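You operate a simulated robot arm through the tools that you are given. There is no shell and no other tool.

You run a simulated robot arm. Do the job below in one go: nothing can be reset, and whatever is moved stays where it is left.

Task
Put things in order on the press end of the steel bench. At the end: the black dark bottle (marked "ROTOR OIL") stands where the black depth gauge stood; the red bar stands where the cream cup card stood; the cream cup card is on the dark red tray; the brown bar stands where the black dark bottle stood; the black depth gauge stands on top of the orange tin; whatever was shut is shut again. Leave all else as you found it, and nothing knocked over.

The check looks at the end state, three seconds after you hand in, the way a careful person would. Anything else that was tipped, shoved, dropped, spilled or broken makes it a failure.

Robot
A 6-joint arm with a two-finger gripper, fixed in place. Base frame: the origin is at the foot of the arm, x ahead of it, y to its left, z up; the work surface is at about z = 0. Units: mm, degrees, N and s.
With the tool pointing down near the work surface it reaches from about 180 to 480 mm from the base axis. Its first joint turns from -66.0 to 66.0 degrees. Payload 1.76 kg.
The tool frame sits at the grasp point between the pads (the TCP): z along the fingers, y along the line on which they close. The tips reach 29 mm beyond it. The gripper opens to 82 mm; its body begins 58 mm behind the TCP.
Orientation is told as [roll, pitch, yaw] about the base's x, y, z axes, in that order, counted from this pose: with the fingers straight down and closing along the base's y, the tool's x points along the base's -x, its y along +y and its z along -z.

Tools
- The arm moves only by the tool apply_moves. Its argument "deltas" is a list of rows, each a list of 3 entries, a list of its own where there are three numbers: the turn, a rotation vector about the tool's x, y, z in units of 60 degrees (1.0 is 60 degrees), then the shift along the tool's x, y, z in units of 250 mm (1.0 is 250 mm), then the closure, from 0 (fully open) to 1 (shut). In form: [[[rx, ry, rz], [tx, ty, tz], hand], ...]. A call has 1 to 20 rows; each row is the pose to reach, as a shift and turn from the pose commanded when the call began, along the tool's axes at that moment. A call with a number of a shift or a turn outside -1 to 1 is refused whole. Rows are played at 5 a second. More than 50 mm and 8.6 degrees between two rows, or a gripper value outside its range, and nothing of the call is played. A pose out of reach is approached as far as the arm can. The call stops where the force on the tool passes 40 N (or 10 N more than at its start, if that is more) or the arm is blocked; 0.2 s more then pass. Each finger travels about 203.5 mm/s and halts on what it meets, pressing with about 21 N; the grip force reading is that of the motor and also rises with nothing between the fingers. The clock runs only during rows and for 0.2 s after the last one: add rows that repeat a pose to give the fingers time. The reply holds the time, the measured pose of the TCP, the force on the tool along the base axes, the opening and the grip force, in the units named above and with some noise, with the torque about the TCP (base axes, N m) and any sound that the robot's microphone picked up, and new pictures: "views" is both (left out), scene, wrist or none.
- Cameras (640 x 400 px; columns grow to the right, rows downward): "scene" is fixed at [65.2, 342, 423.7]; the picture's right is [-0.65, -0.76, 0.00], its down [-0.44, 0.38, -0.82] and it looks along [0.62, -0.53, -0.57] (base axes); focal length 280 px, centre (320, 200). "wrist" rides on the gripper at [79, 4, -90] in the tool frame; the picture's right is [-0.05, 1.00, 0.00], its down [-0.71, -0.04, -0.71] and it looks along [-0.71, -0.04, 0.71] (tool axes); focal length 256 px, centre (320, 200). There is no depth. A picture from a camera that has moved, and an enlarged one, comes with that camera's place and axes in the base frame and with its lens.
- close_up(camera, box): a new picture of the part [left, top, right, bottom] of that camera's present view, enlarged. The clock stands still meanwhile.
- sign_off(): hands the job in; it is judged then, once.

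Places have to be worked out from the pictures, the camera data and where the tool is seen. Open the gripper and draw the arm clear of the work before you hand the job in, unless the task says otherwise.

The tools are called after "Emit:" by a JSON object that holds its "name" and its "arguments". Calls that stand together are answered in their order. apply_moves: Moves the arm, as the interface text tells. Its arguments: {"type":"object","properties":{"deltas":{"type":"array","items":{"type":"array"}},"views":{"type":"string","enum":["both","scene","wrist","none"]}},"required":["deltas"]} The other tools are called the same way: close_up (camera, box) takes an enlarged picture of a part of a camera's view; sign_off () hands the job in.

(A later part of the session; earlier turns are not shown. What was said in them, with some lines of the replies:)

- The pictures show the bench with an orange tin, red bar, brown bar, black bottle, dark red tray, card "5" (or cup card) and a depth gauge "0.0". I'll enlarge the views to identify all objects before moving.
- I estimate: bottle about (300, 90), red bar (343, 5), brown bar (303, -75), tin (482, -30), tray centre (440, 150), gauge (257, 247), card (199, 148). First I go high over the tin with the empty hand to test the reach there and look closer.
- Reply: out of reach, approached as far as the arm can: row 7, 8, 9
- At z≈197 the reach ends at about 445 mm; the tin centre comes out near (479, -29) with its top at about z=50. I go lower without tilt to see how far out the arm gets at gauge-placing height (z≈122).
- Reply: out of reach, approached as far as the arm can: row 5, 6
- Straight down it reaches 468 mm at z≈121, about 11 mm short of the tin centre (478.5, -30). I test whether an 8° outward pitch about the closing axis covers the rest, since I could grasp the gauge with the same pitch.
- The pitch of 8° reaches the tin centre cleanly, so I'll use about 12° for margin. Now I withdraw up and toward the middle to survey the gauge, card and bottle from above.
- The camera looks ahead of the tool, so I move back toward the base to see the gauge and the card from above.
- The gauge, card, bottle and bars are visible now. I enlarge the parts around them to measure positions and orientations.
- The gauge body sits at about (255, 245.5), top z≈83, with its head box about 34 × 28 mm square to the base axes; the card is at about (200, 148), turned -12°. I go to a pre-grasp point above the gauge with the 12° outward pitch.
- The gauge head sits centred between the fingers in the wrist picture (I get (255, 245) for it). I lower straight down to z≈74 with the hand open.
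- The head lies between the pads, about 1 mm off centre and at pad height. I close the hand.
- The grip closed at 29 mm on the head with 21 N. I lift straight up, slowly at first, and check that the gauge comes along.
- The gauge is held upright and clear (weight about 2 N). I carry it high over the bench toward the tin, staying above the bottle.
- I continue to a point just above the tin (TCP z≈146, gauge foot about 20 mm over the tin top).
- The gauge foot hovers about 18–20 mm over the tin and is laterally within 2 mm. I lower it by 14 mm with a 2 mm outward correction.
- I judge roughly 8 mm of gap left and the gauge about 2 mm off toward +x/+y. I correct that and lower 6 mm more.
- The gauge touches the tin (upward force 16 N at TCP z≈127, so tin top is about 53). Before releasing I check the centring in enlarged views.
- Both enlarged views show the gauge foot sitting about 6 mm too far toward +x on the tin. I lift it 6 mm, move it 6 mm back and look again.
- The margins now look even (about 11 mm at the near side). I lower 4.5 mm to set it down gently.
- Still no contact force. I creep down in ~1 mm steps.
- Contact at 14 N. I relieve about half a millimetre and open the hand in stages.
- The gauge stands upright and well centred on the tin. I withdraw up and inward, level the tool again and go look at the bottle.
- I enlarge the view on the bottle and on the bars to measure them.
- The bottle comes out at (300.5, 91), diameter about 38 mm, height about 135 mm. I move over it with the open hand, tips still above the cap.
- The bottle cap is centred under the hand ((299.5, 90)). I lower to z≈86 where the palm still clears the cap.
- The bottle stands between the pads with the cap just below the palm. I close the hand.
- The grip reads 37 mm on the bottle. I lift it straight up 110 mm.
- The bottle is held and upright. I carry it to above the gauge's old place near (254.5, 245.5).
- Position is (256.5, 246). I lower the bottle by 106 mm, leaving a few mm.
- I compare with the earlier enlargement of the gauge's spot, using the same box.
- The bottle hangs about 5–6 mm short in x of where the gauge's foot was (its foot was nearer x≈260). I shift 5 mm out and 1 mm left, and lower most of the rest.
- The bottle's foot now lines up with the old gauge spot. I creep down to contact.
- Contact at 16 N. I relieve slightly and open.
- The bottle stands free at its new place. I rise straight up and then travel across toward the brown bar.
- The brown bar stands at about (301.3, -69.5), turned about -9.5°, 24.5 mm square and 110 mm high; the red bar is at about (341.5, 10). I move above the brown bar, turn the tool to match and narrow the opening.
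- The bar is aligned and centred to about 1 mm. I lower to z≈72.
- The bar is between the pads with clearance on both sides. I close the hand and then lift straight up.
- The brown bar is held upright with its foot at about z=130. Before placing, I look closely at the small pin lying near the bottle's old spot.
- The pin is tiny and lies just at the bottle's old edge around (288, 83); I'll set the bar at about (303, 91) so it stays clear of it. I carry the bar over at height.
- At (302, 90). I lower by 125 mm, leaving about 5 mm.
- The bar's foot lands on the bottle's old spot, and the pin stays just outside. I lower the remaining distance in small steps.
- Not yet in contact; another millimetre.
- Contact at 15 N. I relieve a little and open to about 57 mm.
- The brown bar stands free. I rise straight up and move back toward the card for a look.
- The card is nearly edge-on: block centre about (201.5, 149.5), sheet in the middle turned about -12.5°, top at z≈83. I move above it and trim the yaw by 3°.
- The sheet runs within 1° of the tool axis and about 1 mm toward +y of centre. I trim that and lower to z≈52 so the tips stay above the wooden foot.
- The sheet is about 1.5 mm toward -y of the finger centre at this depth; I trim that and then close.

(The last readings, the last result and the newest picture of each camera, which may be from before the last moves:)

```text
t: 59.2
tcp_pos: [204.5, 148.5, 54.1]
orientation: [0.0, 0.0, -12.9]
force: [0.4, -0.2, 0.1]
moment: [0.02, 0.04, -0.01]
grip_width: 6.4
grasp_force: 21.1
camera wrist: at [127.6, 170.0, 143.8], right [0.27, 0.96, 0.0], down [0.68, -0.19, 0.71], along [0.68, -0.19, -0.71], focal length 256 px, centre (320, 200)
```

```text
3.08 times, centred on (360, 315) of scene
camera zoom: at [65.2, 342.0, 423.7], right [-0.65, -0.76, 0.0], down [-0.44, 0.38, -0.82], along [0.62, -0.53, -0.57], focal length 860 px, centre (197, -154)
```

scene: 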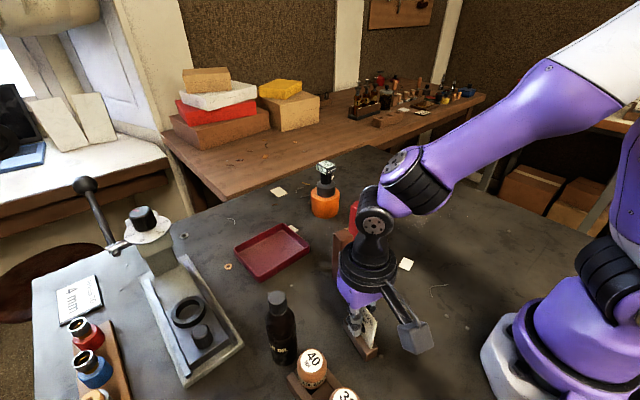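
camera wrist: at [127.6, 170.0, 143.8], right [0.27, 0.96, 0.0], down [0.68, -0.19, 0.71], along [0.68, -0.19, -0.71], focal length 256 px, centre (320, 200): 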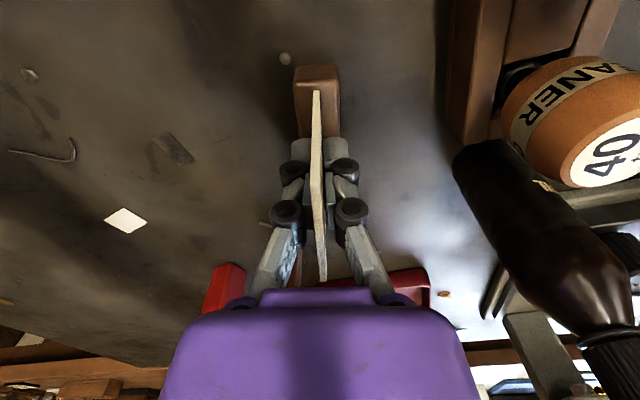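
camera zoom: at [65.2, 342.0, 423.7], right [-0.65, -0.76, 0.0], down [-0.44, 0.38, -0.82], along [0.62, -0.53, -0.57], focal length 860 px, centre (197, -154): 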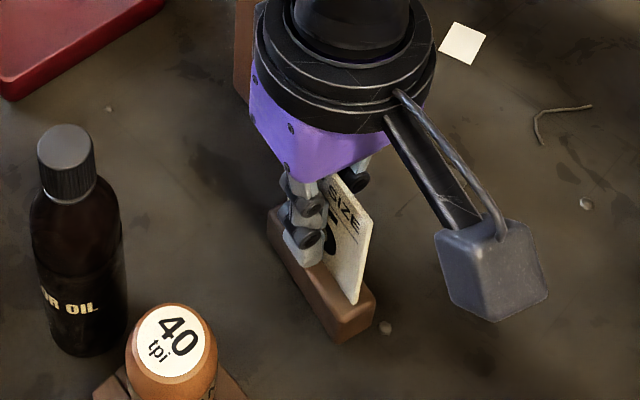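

The sheet is gripped (6 mm) and the card didn't tip. I lift it straight up 125 mm.

Emit:
{"name": "apply_moves", "arguments": {"deltas": [[[0, 0, 0], [0, 0, -0.02], 1], [[0, 0, 0], [0, 0, -0.08], 1], [[0, 0, 0], [0, 0, -0.16], 1], [[0, 0, 0], [0, 0, -0.24], 1], [[0, 0, 0], [0, 0, -0.32], 1], [[0, 0, 0], [0, 0, -0.4], 1], [[0, 0, 0], [0, 0, -0.5], 1], [[0, 0, 0], [0, 0, -0.5], 1]]}}

```text
t: 61.0
tcp_pos: [201.8, 148.7, 178.0]
orientation: [0.0, 0.0, -12.8]
force: [0.1, 1.0, -0.8]
moment: [-0.02, 0.0, 0.02]
grip_width: 6.2
grasp_force: 20.9
camera wrist: at [126.0, 170.4, 268.0], right [0.27, 0.96, 0.0], down [0.68, -0.19, 0.71], along [0.68, -0.19, -0.71], focal length 256 px, centre (320, 200)
```

scene: 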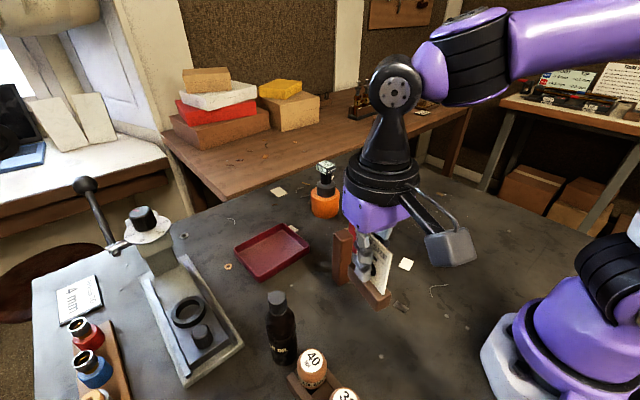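
wrist: 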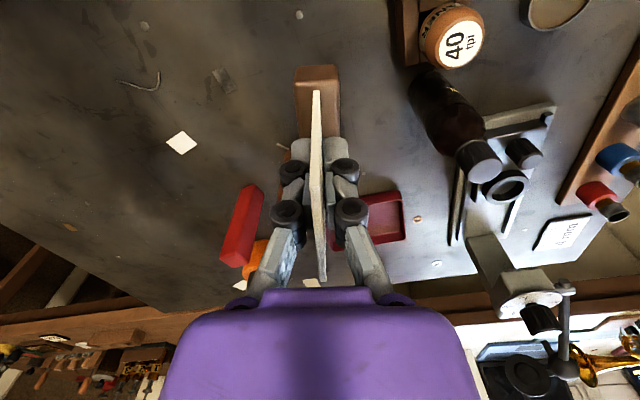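

The card is held well. I carry it forward toward the tray at this height.

Emit:
{"name": "apply_moves", "arguments": {"deltas": [[[0, 0, 0], [-0.104, 0.025, 0], 1], [[0, 0, 0], [-0.208, 0.049, 0], 1], [[0, 0, 0], [-0.312, 0.074, 0], 1], [[0, 0, 0], [-0.416, 0.098, 0], 1], [[0, 0, 0], [-0.52, 0.123, 0], 1], [[0, 0, 0], [-0.624, 0.147, 0], 1], [[0, 0, 0], [-0.728, 0.172, 0], 1], [[0, 0, 0], [-0.728, 0.172, 0], 1]]}}

Emit:
{"name": "close_up", "arguments": {"camera": "wrist", "box": [180, 0, 480, 200]}}

Emit:
{"name": "close_up", "arguments": {"camera": "scene", "box": [210, 180, 370, 300]}}

```text
t: 62.8
tcp_pos: [391.9, 148.8, 176.0]
orientation: [0.0, 0.0, -12.8]
force: [-0.1, -0.2, -1.0]
moment: [-0.02, -0.01, 0.0]
grip_width: 6.1
grasp_force: 20.6
camera wrist: at [315.2, 170.7, 267.6], right [0.27, 0.96, 0.0], down [0.68, -0.19, 0.71], along [0.68, -0.19, -0.71], focal length 256 px, centre (320, 200)
```

scene: 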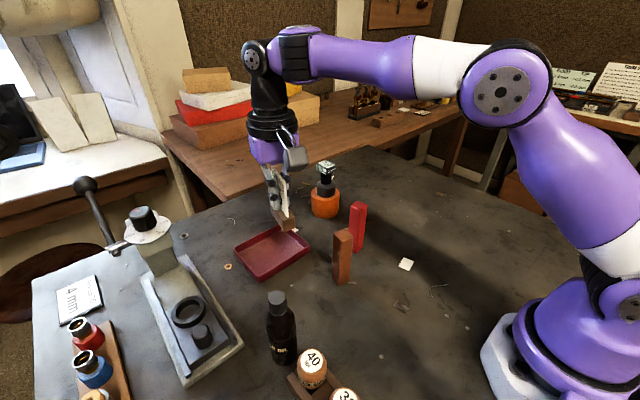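
wrist: 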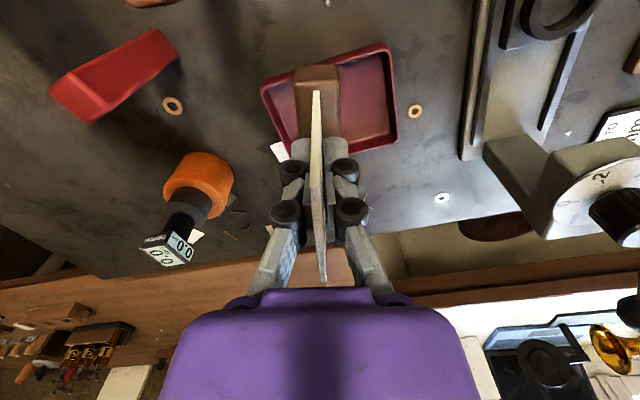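

```text
2.00 times, centred on (330, 100) of wrist
camera zoom: at [315.2, 170.7, 267.6], right [0.27, 0.96, 0.0], down [0.68, -0.19, 0.71], along [0.68, -0.19, -0.71], focal length 512 px, centre (300, 400)
```

zoom: 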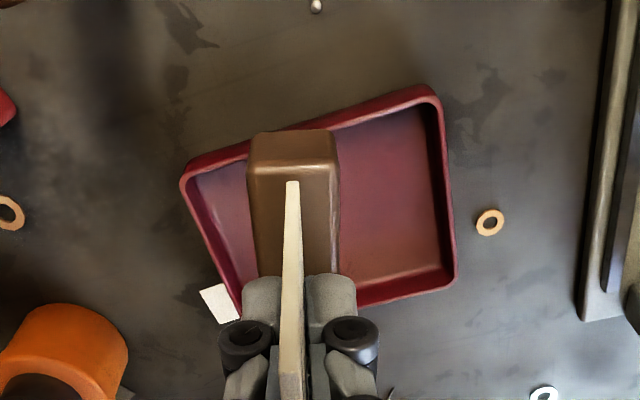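

```text
3.33 times, centred on (290, 240) of scene
camera zoom: at [65.2, 342.0, 423.7], right [-0.65, -0.76, 0.0], down [-0.44, 0.38, -0.82], along [0.62, -0.53, -0.57], focal length 932 px, centre (420, 67)
```

zoom: 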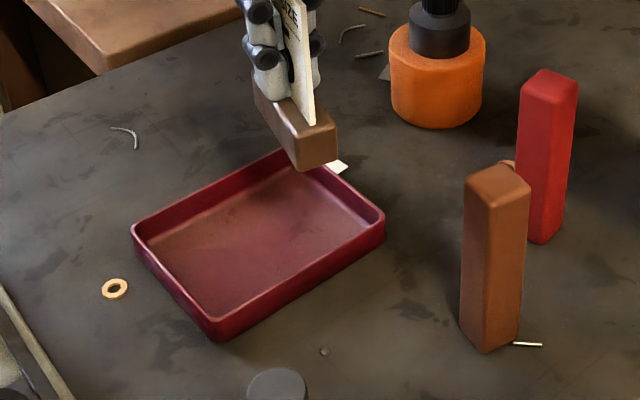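

The tray rim runs about x 393–485, y 88–211, turned about +3°, centre near (437, 149). I turn the card by 16° to be square with the tray and bring it over the middle, staying above the rim.

Emit:
{"name": "apply_moves", "arguments": {"deltas": [[[0, 0, -0.07], [-0.043, 0.01, 0.07], 1], [[0, 0, -0.14], [-0.086, 0.02, 0.14], 1], [[0, 0, -0.21], [-0.129, 0.03, 0.208], 1], [[0, 0, -0.263], [-0.155, 0.036, 0.28], 1], [[0, 0, -0.263], [-0.182, 0.042, 0.348], 1], [[0, 0, -0.263], [-0.182, 0.042, 0.348], 1]]}}

Emit:
{"name": "close_up", "arguments": {"camera": "wrist", "box": [180, 0, 480, 200]}}

Emit:
{"name": "close_up", "arguments": {"camera": "scene", "box": [210, 180, 370, 300]}}

```text
t: 64.2
tcp_pos: [436.1, 149.5, 89.7]
orientation: [0.0, 0.1, 3.0]
force: [-0.8, -0.6, -0.8]
moment: [0.01, 0.02, 0.0]
grip_width: 6.1
grasp_force: 21.0
camera wrist: at [357.4, 149.0, 179.9], right [0.0, 1.0, 0.0], down [0.71, 0.0, 0.71], along [0.71, 0.0, -0.71], focal length 256 px, centre (320, 200)
```

scene: 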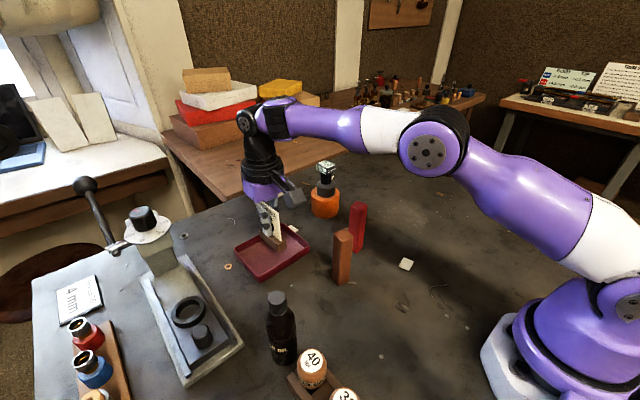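
wrist: 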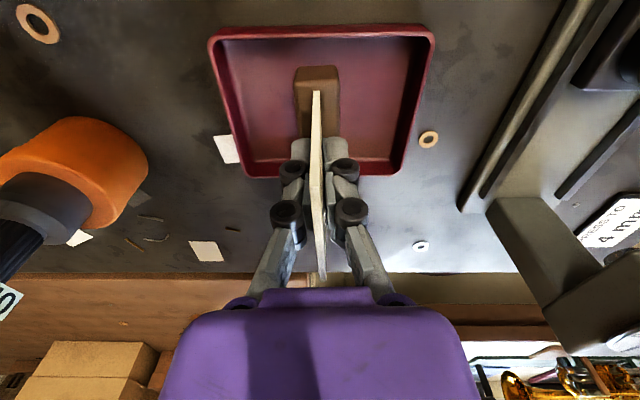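

```text
2.00 times, centred on (330, 100) of wrist
camera zoom: at [357.4, 149.0, 179.9], right [0.0, 1.0, 0.0], down [0.71, 0.0, 0.71], along [0.71, 0.0, -0.71], focal length 512 px, centre (300, 400)
```

zoom: 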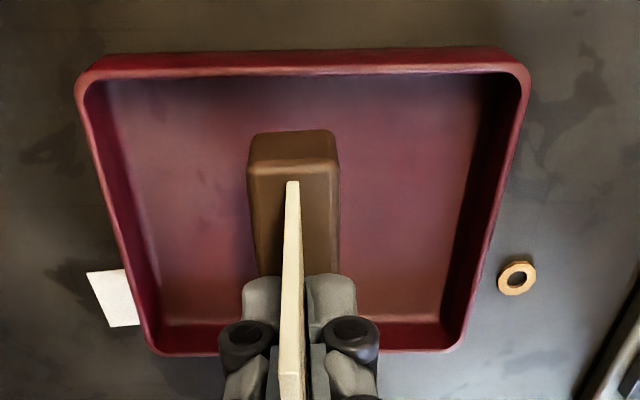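

```text
3.33 times, centred on (290, 240) of scene
camera zoom: at [65.2, 342.0, 423.7], right [-0.65, -0.76, 0.0], down [-0.44, 0.38, -0.82], along [0.62, -0.53, -0.57], focal length 932 px, centre (420, 67)
```

zoom: 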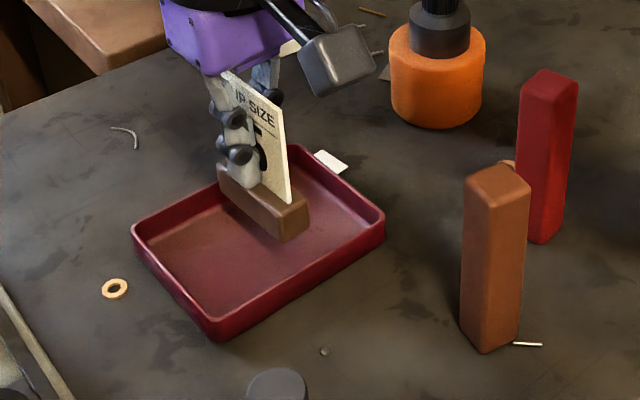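

The block would be about 5 mm too near the tray's near wall; I shift 5 mm out and 2 mm left and lower 27 mm (foot then about 6 mm above the tray floor).

Emit:
{"name": "apply_moves", "arguments": {"deltas": [[[0, 0, 0], [-0.0204, 0.007, 0], 1], [[0, 0, 0], [-0.0204, 0.007, 0.04], 1], [[0, 0, 0], [-0.0204, 0.007, 0.08], 1], [[0, 0, 0], [-0.0204, 0.007, 0.108], 1], [[0, 0, 0], [-0.0204, 0.007, 0.108], 1]]}}

Emit:
{"name": "close_up", "arguments": {"camera": "wrist", "box": [180, 0, 480, 200]}}

Emit:
{"name": "close_up", "arguments": {"camera": "scene", "box": [210, 180, 370, 300]}}

```text
t: 65.4
tcp_pos: [441.5, 151.7, 63.5]
orientation: [-0.1, 0.0, 2.8]
force: [0.2, -0.4, -0.7]
moment: [0.01, -0.02, 0.03]
grip_width: 6.3
grasp_force: 21.0
camera wrist: at [362.1, 151.7, 153.8], right [0.0, 1.0, 0.0], down [0.71, 0.0, 0.71], along [0.71, 0.0, -0.71], focal length 256 px, centre (320, 200)
```

scene: 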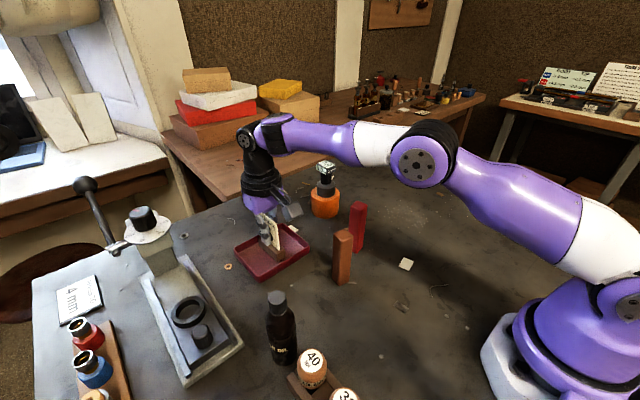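
wrist: 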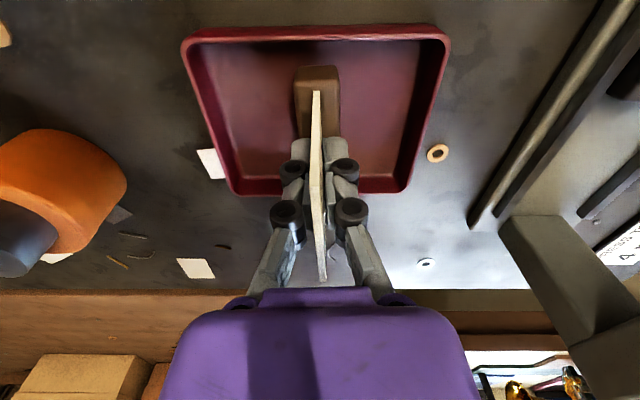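

```text
2.00 times, centred on (330, 100) of wrist
camera zoom: at [362.1, 151.7, 153.8], right [0.0, 1.0, 0.0], down [0.71, 0.0, 0.71], along [0.71, 0.0, -0.71], focal length 512 px, centre (300, 400)
```

zoom: 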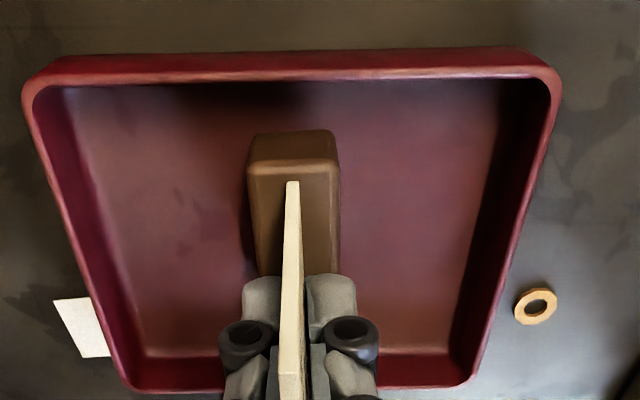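

```text
3.33 times, centred on (290, 240) of scene
camera zoom: at [65.2, 342.0, 423.7], right [-0.65, -0.76, 0.0], down [-0.44, 0.38, -0.82], along [0.62, -0.53, -0.57], focal length 932 px, centre (420, 67)
```

zoom: 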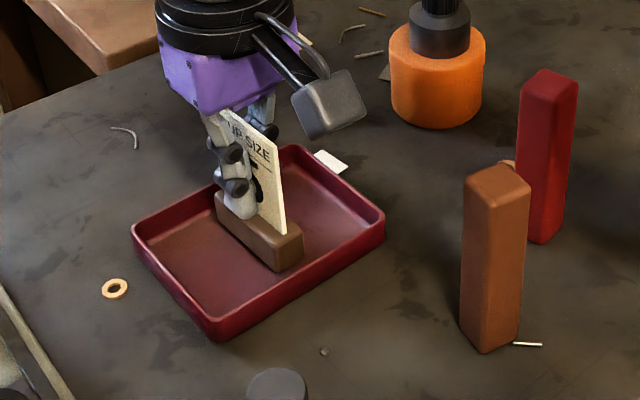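

The block is now centred with about 11–13 mm to both walls. I lower 5 mm, then creep.

Emit:
{"name": "apply_moves", "arguments": {"deltas": [[[0, 0, 0], [0, 0, 0.01], 1], [[0, 0, 0], [0, 0, 0.02], 1], [[0, 0, 0], [0, 0, 0.02], 1]], "views": "none"}}

Emit:
{"name": "apply_moves", "arguments": {"deltas": [[[0, 0, 0], [0, 0, 0.004], 1], [[0, 0, 0], [0, 0, 0.004], 1]], "views": "none"}}

```text
t: 66.2
tcp_pos: [441.6, 151.1, 58.1]
orientation: [0.0, 0.0, 2.9]
force: [-0.2, 0.2, -0.6]
moment: [0.01, 0.04, 0.02]
grip_width: 5.6
grasp_force: 20.5
```

```text
t: 66.8
tcp_pos: [441.4, 152.1, 56.5]
orientation: [0.0, -0.1, 3.0]
force: [0.2, -0.6, -1.1]
moment: [0.01, -0.02, -0.03]
grip_width: 6.1
grasp_force: 21.3
```

No contact yet; one more millimetre at a time.

Emit:
{"name": "apply_moves", "arguments": {"deltas": [[[0, 0, 0], [0, 0, 0.004], 1], [[0, 0, 0], [0, 0, 0.004], 1]], "views": "none"}}

```text
t: 67.4
tcp_pos: [441.4, 153.0, 57.5]
orientation: [0.0, -0.1, 2.9]
force: [-4.8, -1.5, 14.3]
moment: [-0.06, 0.44, 0.03]
grip_width: 5.9
grasp_force: 20.9
```

Contact at 14 N on the tray floor. I relieve half a millimetre and open in stages.

Emit:
{"name": "apply_moves", "arguments": {"deltas": [[[0, 0, 0], [0, 0, -0.002], 1], [[0, 0, 0], [0, 0, -0.002], 0.8], [[0, 0, 0], [0, 0, -0.002], 0.6], [[0, 0, 0], [0, 0, -0.002], 0.4], [[0, 0, 0], [0, 0, -0.002], 0.4]]}}

Emit:
{"name": "close_up", "arguments": {"camera": "scene", "box": [210, 180, 370, 300]}}

```text
t: 68.6
tcp_pos: [442.5, 150.1, 56.3]
orientation: [0.0, 0.0, 2.9]
force: [0.7, -0.4, 0.4]
moment: [0.03, 0.0, -0.02]
grip_width: 49.0
grasp_force: 0.1
camera wrist: at [362.1, 151.9, 147.2], right [0.0, 1.0, 0.0], down [0.71, 0.0, 0.71], along [0.71, 0.0, -0.71], focal length 256 px, centre (320, 200)
```

scene: 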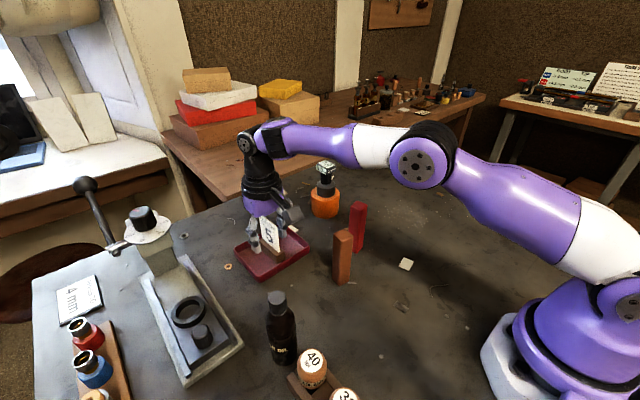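
wrist: 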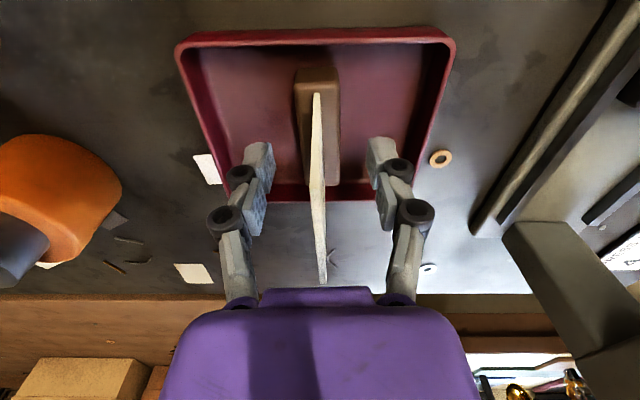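

```text
3.33 times, centred on (290, 240) of scene
camera zoom: at [65.2, 342.0, 423.7], right [-0.65, -0.76, 0.0], down [-0.44, 0.38, -0.82], along [0.62, -0.53, -0.57], focal length 932 px, centre (420, 67)
```

zoom: 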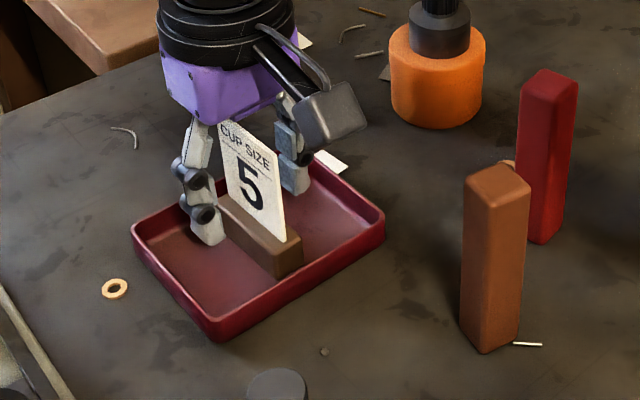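

The card stands upright in the tray. I rise straight up past the card, then draw back and go over to look at the red bar.

Emit:
{"name": "apply_moves", "arguments": {"deltas": [[[0, 0, 0], [0, 0, -0.08], 0.4], [[0, 0, 0], [0, 0, -0.192], 0.4], [[0, 0, 0], [0.06, 0.003, -0.32], 0.4], [[0, 0, 0], [0.162, -0.032, -0.44], 0.4], [[0, 0, -0.012], [0.244, -0.115, -0.462], 0.3], [[0, 0, -0.024], [0.326, -0.199, -0.484], 0.3], [[0, 0, -0.036], [0.409, -0.282, -0.506], 0.3], [[0, 0, -0.048], [0.491, -0.365, -0.528], 0.3], [[0, 0, -0.06], [0.573, -0.449, -0.55], 0.3], [[0, 0, -0.073], [0.655, -0.532, -0.572], 0.3], [[0, 0, -0.073], [0.655, -0.532, -0.572], 0.3]]}}

Emit:
{"name": "close_up", "arguments": {"camera": "wrist", "box": [220, 40, 420, 190]}}

Emit:
{"name": "close_up", "arguments": {"camera": "scene", "box": [220, 160, 440, 300]}}

```text
t: 71.0
tcp_pos: [284.3, 10.4, 200.7]
orientation: [0.0, 0.0, 7.4]
force: [0.7, 0.4, -0.1]
moment: [-0.02, 0.03, 0.0]
grip_width: 57.5
grasp_force: 0.0
camera wrist: at [205.2, 3.5, 289.5], right [-0.07, 1.0, 0.0], down [0.71, 0.05, 0.71], along [0.7, 0.05, -0.71], focal length 256 px, centre (320, 200)
```

scene: 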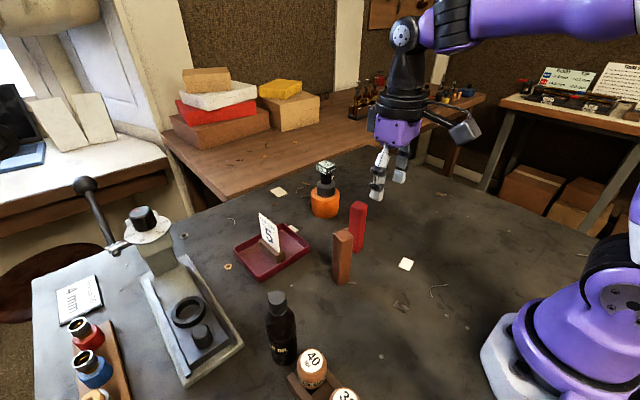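
wrist: 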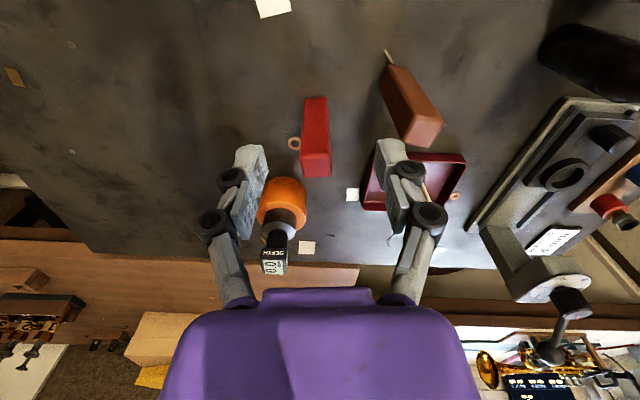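

```text
2.67 times, centred on (320, 115) of wrist
camera zoom: at [205.2, 3.5, 289.5], right [-0.07, 1.0, 0.0], down [0.71, 0.05, 0.71], along [0.7, 0.05, -0.71], focal length 683 px, centre (320, 427)
```

zoom: 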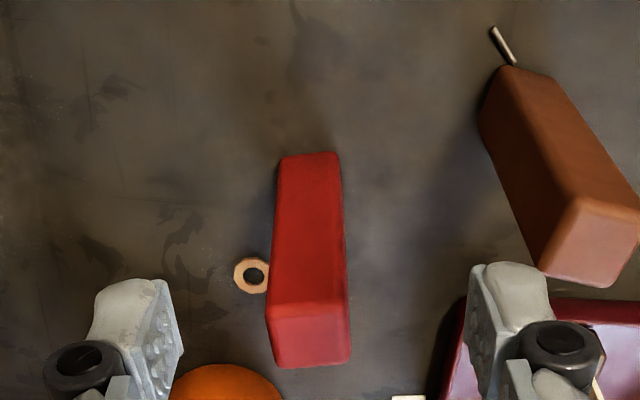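

```text
2.86 times, centred on (330, 230) of scene
camera zoom: at [65.2, 342.0, 423.7], right [-0.65, -0.76, 0.0], down [-0.44, 0.38, -0.82], along [0.62, -0.53, -0.57], focal length 798 px, centre (291, 114)
```

zoom: 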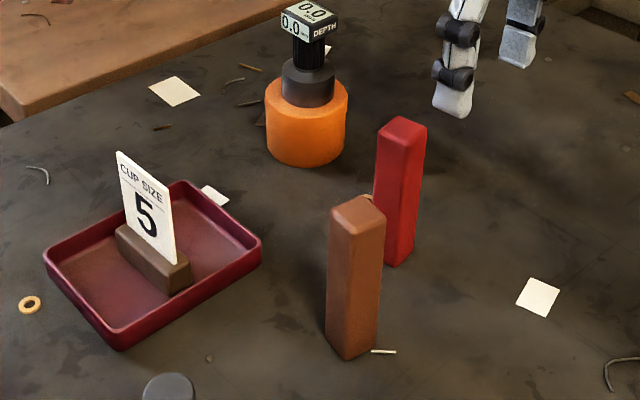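

All placed items look right. The red bar comes out at about (342, 12), yaw about +8.4°; I move over it with the opening at 57 mm.

Emit:
{"name": "apply_moves", "arguments": {"deltas": [[[0, 0, -0.006], [-0.077, -0.008, 0.047], 0.3], [[0, 0, -0.012], [-0.153, -0.0165, 0.095], 0.3], [[0, 0, -0.017], [-0.2296, -0.0248, 0.142], 0.3], [[0, 0, -0.017], [-0.2296, -0.0248, 0.142], 0.3], [[0, 0, -0.017], [-0.2296, -0.0248, 0.142], 0.3]], "views": "wrist"}}

Emit:
{"name": "close_up", "arguments": {"camera": "wrist", "box": [220, 40, 420, 200]}}

```text
t: 72.2
tcp_pos: [343.3, 11.9, 164.6]
orientation: [0.0, 0.0, 8.3]
force: [-0.4, 0.8, -0.1]
moment: [-0.03, 0.01, 0.01]
grip_width: 57.5
grasp_force: 0.1
camera wrist: at [263.5, 4.5, 254.9], right [-0.09, 1.0, 0.0], down [0.7, 0.07, 0.71], along [0.7, 0.07, -0.71], focal length 256 px, centre (320, 200)
```

wrist: 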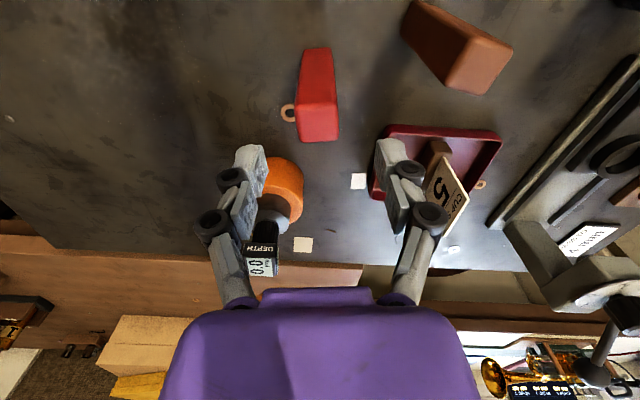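

```text
2.50 times, centred on (320, 120) of wrist
camera zoom: at [263.5, 4.5, 254.9], right [-0.09, 1.0, 0.0], down [0.7, 0.07, 0.71], along [0.7, 0.07, -0.71], focal length 640 px, centre (320, 400)
```

zoom: 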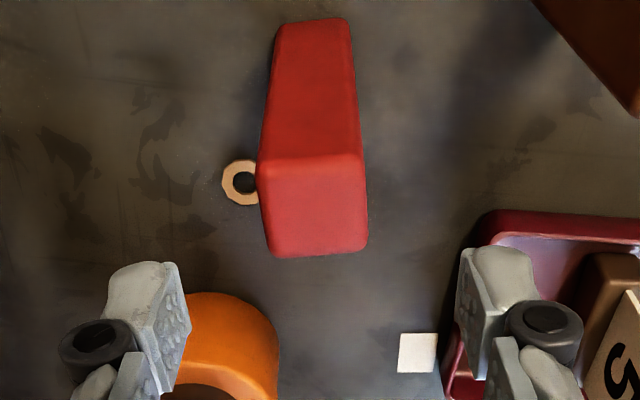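

The bar is within 1–2 mm of the hand's centre; I trim and lower to z≈72.

Emit:
{"name": "apply_moves", "arguments": {"deltas": [[[0, 0, -0.01], [0.006, -0.006, 0.04], 0.3], [[0, 0, -0.01], [0.006, -0.006, 0.12], 0.3], [[0, 0, -0.01], [0.006, -0.006, 0.2], 0.3], [[0, 0, -0.01], [0.006, -0.006, 0.28], 0.3], [[0, 0, -0.01], [0.006, -0.006, 0.37], 0.3], [[0, 0, -0.01], [0.006, -0.006, 0.37], 0.3]]}}

```text
t: 73.6
tcp_pos: [339.7, 7.9, 73.8]
orientation: [0.1, 0.0, 9.0]
force: [0.5, -0.1, 0.2]
moment: [0.0, -0.01, -0.02]
grip_width: 57.3
grasp_force: 0.0
camera wrist: at [261.2, -0.6, 163.6], right [-0.1, 0.99, 0.0], down [0.7, 0.07, 0.71], along [0.7, 0.07, -0.71], focal length 256 px, centre (320, 200)
```

scene: 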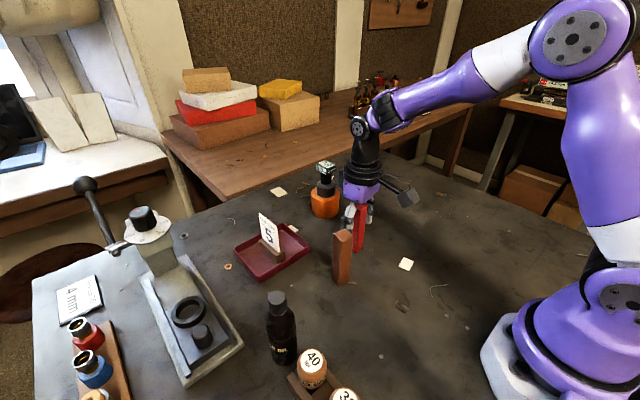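
wrist: 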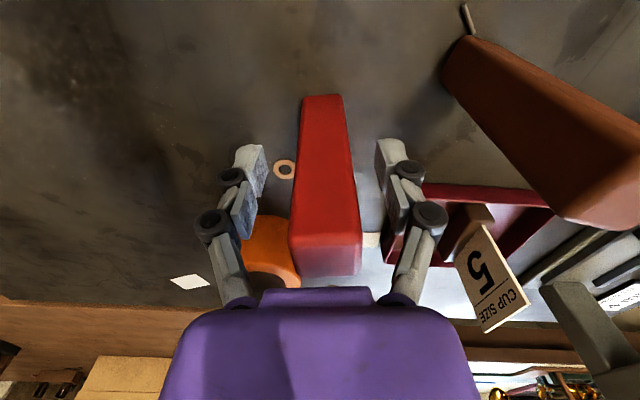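

The red bar is between the pads. I close and lift it straight up.

Emit:
{"name": "apply_moves", "arguments": {"deltas": [[[0, 0, 0], [0, 0, 0], 0.5], [[0, 0, 0], [0, 0, 0], 0.7], [[0, 0, 0], [0, 0, 0], 1], [[0, 0, 0], [0, 0, 0], 1], [[0, 0, 0], [0, 0, 0], 1]], "views": "wrist"}}

Emit:
{"name": "apply_moves", "arguments": {"deltas": [[[0, 0, 0], [0, 0, -0.02], 1], [[0, 0, 0], [0, 0, -0.08], 1], [[0, 0, 0], [0, 0, -0.16], 1], [[0, 0, 0], [0, 0, -0.24], 1], [[0, 0, 0], [0, 0, -0.32], 1], [[0, 0, 0], [0, 0, -0.4], 1], [[0, 0, 0], [0, 0, -0.48], 1], [[0, 0, 0], [0, 0, -0.52], 1], [[0, 0, 0], [0, 0, -0.52], 1]]}}

```text
t: 74.8
tcp_pos: [339.1, 7.5, 74.4]
orientation: [0.0, -0.1, 8.9]
force: [0.3, -0.5, 0.5]
moment: [0.04, -0.04, -0.03]
grip_width: 25.5
grasp_force: 21.0
camera wrist: at [261.2, -0.5, 163.9], right [-0.1, 0.99, 0.0], down [0.7, 0.07, 0.71], along [0.7, 0.07, -0.71], focal length 256 px, centre (320, 200)
```

wrist: 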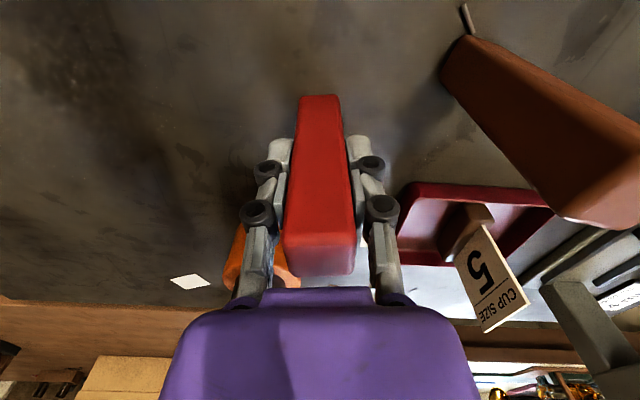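

```text
t: 76.8
tcp_pos: [341.6, 9.1, 201.3]
orientation: [0.0, 0.0, 8.8]
force: [-0.1, 0.0, -1.2]
moment: [0.0, 0.0, 0.02]
grip_width: 25.4
grasp_force: 20.7
camera wrist: at [262.6, 0.9, 291.8], right [-0.1, 0.99, 0.0], down [0.7, 0.07, 0.71], along [0.7, 0.07, -0.71], focal length 256 px, centre (320, 200)
```

scene: 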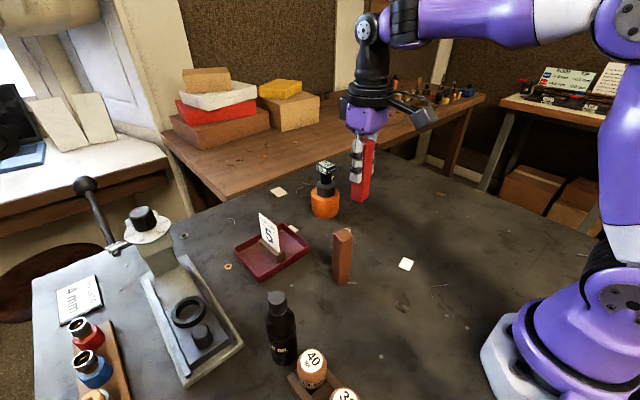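
wrist: 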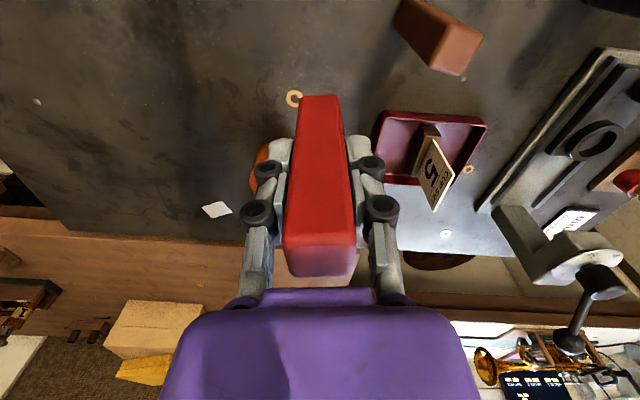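

The red bar is held upright. I carry it around the brown bar to above the card's old spot near (200.5, 149).

Emit:
{"name": "apply_moves", "arguments": {"deltas": [[[0, 0, 0], [0.106, 0.038, 0], 1], [[0, 0, 0], [0.213, 0.0765, 0], 1], [[0, 0, 0], [0.319, 0.115, 0], 1], [[0, 0, 0], [0.4255, 0.153, 0], 1], [[0, 0, 0], [0.434, 0.251, 0], 1], [[0, 0, 0], [0.4425, 0.348, 0], 1], [[0, 0, 0], [0.451, 0.446, 0], 1], [[0, 0, 0], [0.4595, 0.543, 0], 1], [[0, 0, 0], [0.468, 0.641, 0], 1], [[0, 0, 0], [0.468, 0.641, 0], 1]]}}

Emit:
{"name": "apply_moves", "arguments": {"deltas": [[[0, 0, 0], [0, 0, 0], 1]], "views": "none"}}

```text
t: 79.0
tcp_pos: [199.9, 151.0, 201.5]
orientation: [0.0, 0.0, 8.9]
force: [0.3, -0.4, -1.5]
moment: [0.02, 0.0, 0.02]
grip_width: 25.4
grasp_force: 21.3
camera wrist: at [121.1, 143.0, 291.9], right [-0.1, 0.99, 0.0], down [0.7, 0.07, 0.71], along [0.7, 0.07, -0.71], focal length 256 px, centre (320, 200)
```

scene: 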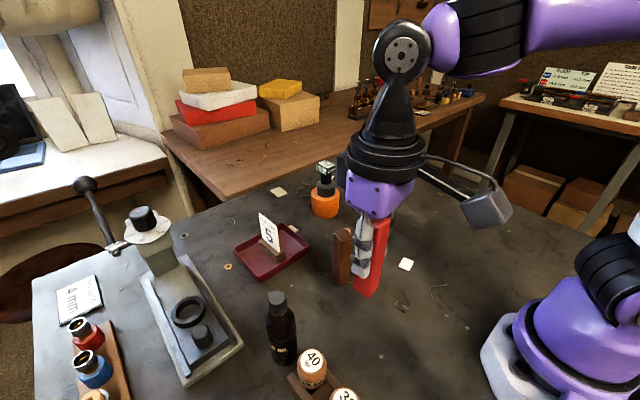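
wrist: 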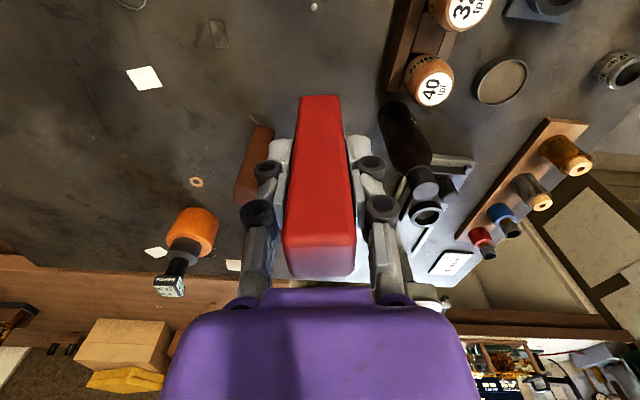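

```text
t: 79.4
tcp_pos: [199.3, 150.8, 201.2]
orientation: [0.0, 0.0, 9.0]
force: [-0.8, 1.1, -1.1]
moment: [0.01, 0.01, -0.03]
grip_width: 25.6
grasp_force: 21.2
```

At (199.7, 150.8). I trim by (1, -1.5) mm and lower 122 mm.

Emit:
{"name": "apply_moves", "arguments": {"deltas": [[[0, 0, 0], [-0.003, -0.0065, 0.08], 1], [[0, 0, 0], [-0.003, -0.0065, 0.18], 1], [[0, 0, 0], [-0.003, -0.0065, 0.28], 1], [[0, 0, 0], [-0.003, -0.0065, 0.38], 1], [[0, 0, 0], [-0.003, -0.0065, 0.45], 1], [[0, 0, 0], [-0.003, -0.0065, 0.488], 1], [[0, 0, 0], [-0.003, -0.0065, 0.488], 1]]}}

Emit:
{"name": "close_up", "arguments": {"camera": "scene", "box": [220, 270, 420, 400]}}

```text
t: 81.0
tcp_pos: [201.1, 147.3, 78.6]
orientation: [0.0, 0.0, 8.9]
force: [0.7, 0.7, -1.9]
moment: [0.01, -0.01, 0.0]
grip_width: 25.6
grasp_force: 20.9
camera wrist: at [122.9, 139.4, 169.6], right [-0.1, 0.99, 0.0], down [0.7, 0.07, 0.71], along [0.7, 0.07, -0.71], focal length 256 px, centre (320, 200)
```

scene: 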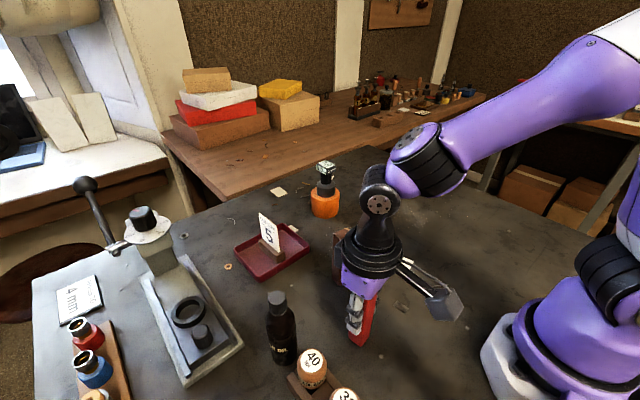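
wrist: 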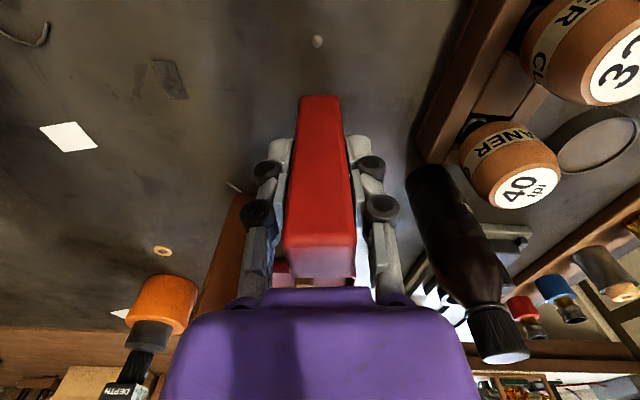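

```text
3.08 times, centred on (320, 335) of scene
camera zoom: at [65.2, 342.0, 423.7], right [-0.65, -0.76, 0.0], down [-0.44, 0.38, -0.82], along [0.62, -0.53, -0.57], focal length 860 px, centre (320, -215)
```

zoom: 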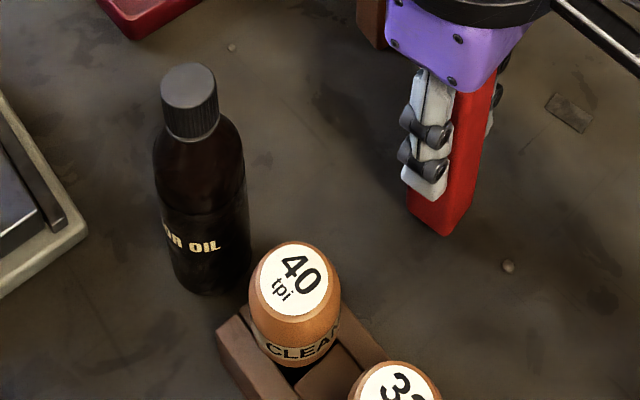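

The foot is about 2 mm short in +y relative to the card's old footprint; I trim (-1, +2) mm and lower further.

Emit:
{"name": "apply_moves", "arguments": {"deltas": [[[0, 0, 0], [0.0027, 0.0085, 0], 1], [[0, 0, 0], [0.0027, 0.0085, 0.008], 1], [[0, 0, 0], [0.0027, 0.0085, 0.016], 1], [[0, 0, 0], [0.0027, 0.0085, 0.016], 1]], "views": "none"}}

Emit:
{"name": "apply_moves", "arguments": {"deltas": [[[0, 0, 0], [0, 0, 0.004], 1], [[0, 0, 0], [0, 0, 0.004], 1]], "views": "none"}}

```text
t: 82.0
tcp_pos: [202.4, 150.0, 75.9]
orientation: [0.0, -0.1, 8.9]
force: [-0.3, 0.6, -1.2]
moment: [-0.05, 0.02, 0.02]
grip_width: 25.4
grasp_force: 21.0
```

```text
t: 82.6
tcp_pos: [200.9, 149.9, 76.3]
orientation: [0.1, 0.0, 8.8]
force: [-0.7, -0.2, -1.2]
moment: [0.01, 0.02, 0.03]
grip_width: 25.2
grasp_force: 20.7
```

Still no contact; I keep creeping one millimetre at a time.

Emit:
{"name": "apply_moves", "arguments": {"deltas": [[[0, 0, 0], [0, 0, 0.004], 1], [[0, 0, 0], [0, 0, 0.004], 1]], "views": "none"}}

Emit:
{"name": "apply_moves", "arguments": {"deltas": [[[0, 0, 0], [0, 0, 0.002], 1], [[0, 0, 0], [0, 0, 0.002], 1]], "views": "none"}}

```text
t: 83.2
tcp_pos: [200.3, 150.5, 74.9]
orientation: [0.0, 0.0, 8.9]
force: [-0.1, -0.3, -0.9]
moment: [0.01, -0.01, 0.0]
grip_width: 25.2
grasp_force: 21.5
```

```text
t: 83.8
tcp_pos: [200.2, 150.3, 72.6]
orientation: [-0.1, 0.0, 9.0]
force: [-0.8, 0.5, -1.0]
moment: [0.02, -0.02, 0.01]
grip_width: 25.3
grasp_force: 20.6
```

Emit:
{"name": "apply_moves", "arguments": {"deltas": [[[0, 0, 0], [0, 0, 0.004], 1], [[0, 0, 0], [0, 0, 0.004], 1]], "views": "none"}}

```text
t: 84.4
tcp_pos: [200.9, 150.5, 72.6]
orientation: [0.0, 0.0, 9.0]
force: [-5.4, -1.9, 16.0]
moment: [-0.04, 0.17, -0.02]
grip_width: 25.4
grasp_force: 21.5
```

Contact at 16 N on the bench. I relieve half a millimetre and open in stages.

Emit:
{"name": "apply_moves", "arguments": {"deltas": [[[0, 0, 0], [0, 0, -0.002], 1], [[0, 0, 0], [0, 0, -0.002], 0.6], [[0, 0, 0], [0, 0, -0.002], 0.45], [[0, 0, 0], [0, 0, -0.002], 0.3], [[0, 0, 0], [0, 0, -0.002], 0.3]]}}

Emit:
{"name": "close_up", "arguments": {"camera": "scene", "box": [220, 270, 420, 400]}}

```text
t: 85.6
tcp_pos: [200.4, 149.4, 73.8]
orientation: [0.0, 0.0, 8.9]
force: [-0.2, -0.5, 0.5]
moment: [-0.01, -0.01, 0.02]
grip_width: 57.6
grasp_force: 0.1
camera wrist: at [121.5, 142.2, 163.7], right [-0.1, 0.99, 0.0], down [0.7, 0.07, 0.71], along [0.7, 0.07, -0.71], focal length 256 px, centre (320, 200)
```

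scene: 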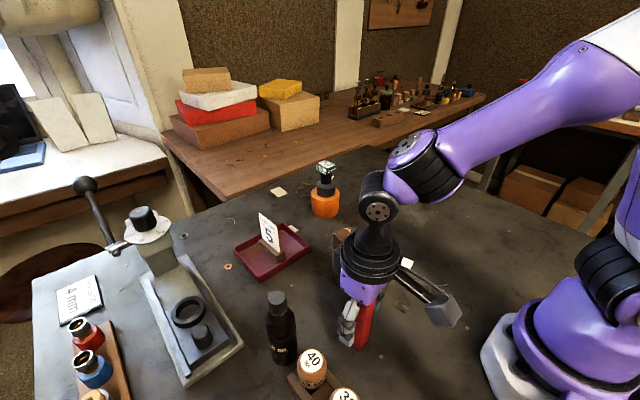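
wrist: 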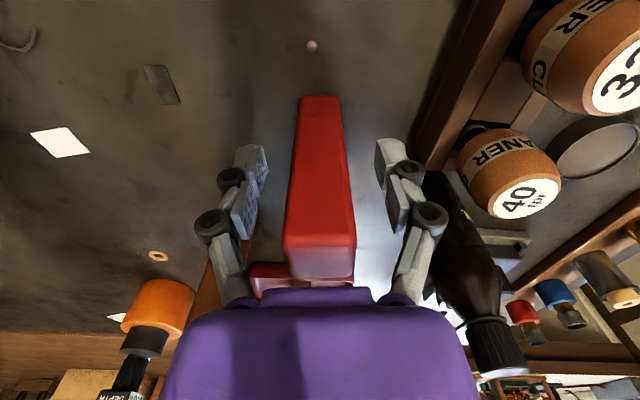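

```text
3.08 times, centred on (320, 335) of scene
camera zoom: at [65.2, 342.0, 423.7], right [-0.65, -0.76, 0.0], down [-0.44, 0.38, -0.82], along [0.62, -0.53, -0.57], focal length 860 px, centre (320, -215)
```

zoom: 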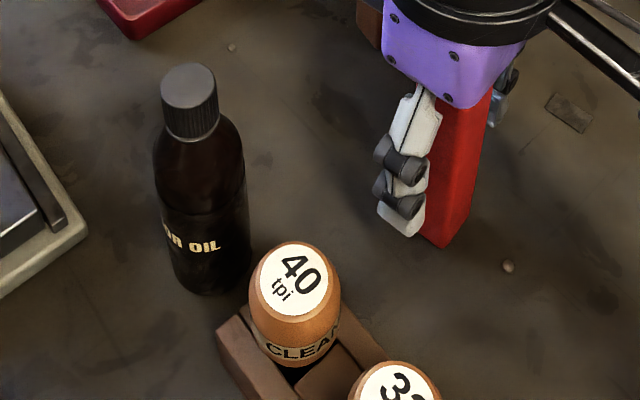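

The red bar stands on the card's old spot. I rise straight up and draw the arm clear, opening fully away from the work.

Emit:
{"name": "apply_moves", "arguments": {"deltas": [[[0, 0, 0], [0, 0, -0.06], 0.3], [[0, 0, 0], [0, 0, -0.18], 0.3], [[0, 0, 0], [0, 0, -0.3], 0.3], [[0, 0, 0], [0, 0, -0.42], 0.3], [[0, 0, 0], [0, 0, -0.52], 0.3], [[0, 0, 0], [-0.03, -0.113, -0.547], 0.3], [[0, 0, 0], [-0.059, -0.225, -0.573], 0.3], [[0, 0, 0], [-0.089, -0.338, -0.6], 0.2], [[0, 0, 0], [-0.119, -0.451, -0.627], 0], [[0, 0, 0], [-0.148, -0.563, -0.653], 0], [[0, 0, 0], [-0.178, -0.676, -0.68], 0], [[0, 0, 0], [-0.178, -0.676, -0.68], 0]]}}

Emit:
{"name": "close_up", "arguments": {"camera": "scene", "box": [220, 160, 440, 300]}}

Emit:
{"name": "close_up", "arguments": {"camera": "scene", "box": [220, 270, 420, 400]}}

Emit:
{"name": "close_up", "arguments": {"camera": "scene", "box": [30, 170, 270, 400]}}

```text
t: 88.2
tcp_pos: [270.6, -11.7, 244.2]
orientation: [0.1, 0.0, 9.1]
force: [0.0, 0.1, 0.0]
moment: [-0.01, 0.03, 0.0]
grip_width: 82.0
grasp_force: 0.2
camera wrist: at [192.4, -19.2, 334.5], right [-0.1, 0.99, 0.0], down [0.7, 0.07, 0.71], along [0.7, 0.07, -0.71], focal length 256 px, centre (320, 200)
```

scene: 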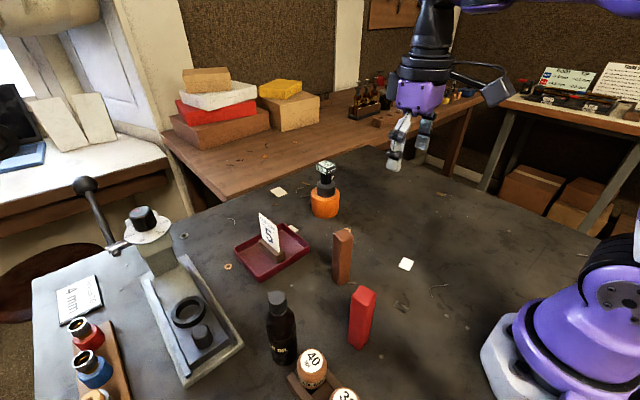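
wrist: 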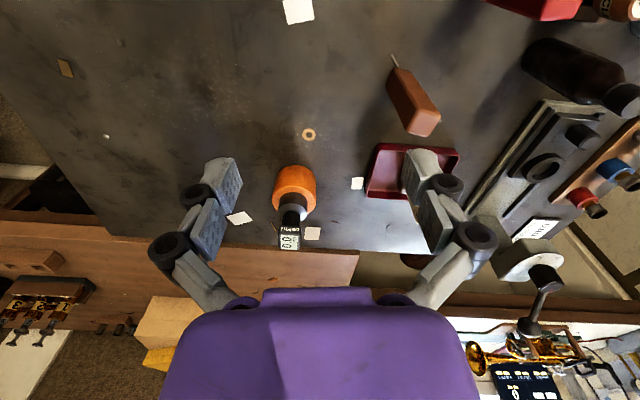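

```text
2.86 times, centred on (330, 230) of scene
camera zoom: at [65.2, 342.0, 423.7], right [-0.65, -0.76, 0.0], down [-0.44, 0.38, -0.82], along [0.62, -0.53, -0.57], focal length 798 px, centre (291, 114)
```

zoom: 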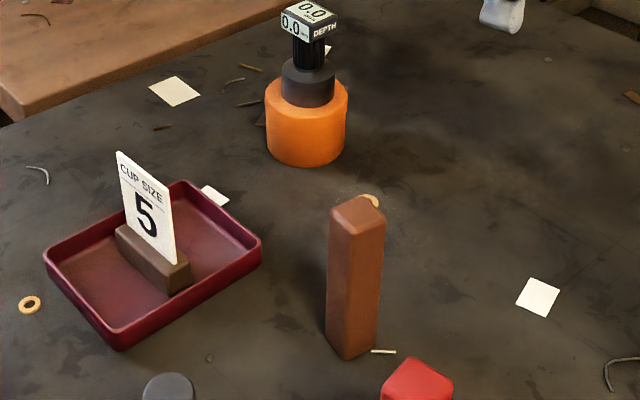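

```text
3.08 times, centred on (320, 335) of scene
camera zoom: at [65.2, 342.0, 423.7], right [-0.65, -0.76, 0.0], down [-0.44, 0.38, -0.82], along [0.62, -0.53, -0.57], focal length 860 px, centre (320, -215)
```

zoom: 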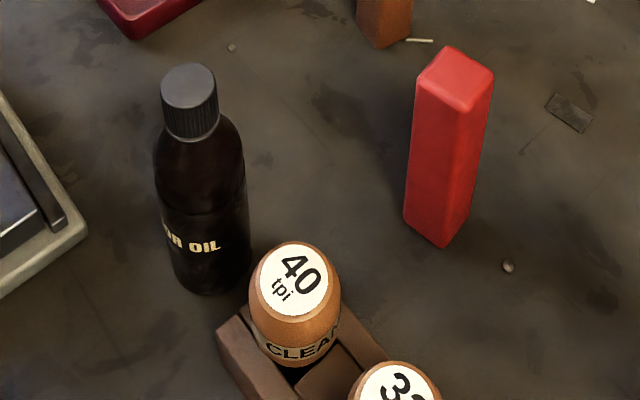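

```text
1.74 times, centred on (150, 285) of scene
camera zoom: at [65.2, 342.0, 423.7], right [-0.65, -0.76, 0.0], down [-0.44, 0.38, -0.82], along [0.62, -0.53, -0.57], focal length 486 px, centre (616, 52)
```

zoom: 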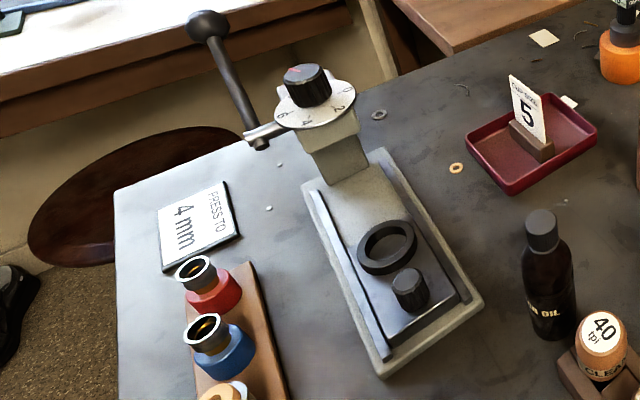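

All five items are where they belong: the bottle is on the gauge's old spot, the brown bar on the bottle's, and the red bar on the card's. The card is upright in the tray and the gauge is upright on the tin. The press, rack and the rest look unchanged in the pictures, I saw nothing that had been shut, and the hand is open and clear, so I hand in.

Emit:
{"name": "sign_off", "arguments": {}}

```text
The job is handed in.
```

I've finished the job and handed it in. The last pictures showed everything standing upright and nothing knocked over. Positions below are my estimates from the cameras, good to a few millimetres.

| Item | Where it is now |
|---|---|
| Bottle ("ROTOR OIL") | Where the depth gauge stood, about (260, 246) |
| Red bar | Where the cup card stood, about (201, 149) |
| Cup card | Standing on the floor of the dark red tray, near its middle |
| Brown bar | Where the bottle stood, about (302, 90) |
| Depth gauge | On top of the orange tin, close to centred |

- **Gauge:** I first set it down about 6 mm off centre, so I lifted it and moved it back before letting go.
- **Brown bar:** I placed it so it doesn't sit on a small pin lying at the edge of the bottle's old spot.
- **Anything shut:** I found nothing on the bench that was shut, so there was nothing to close again.
- **Arm:** The gripper is open and clear of the work.
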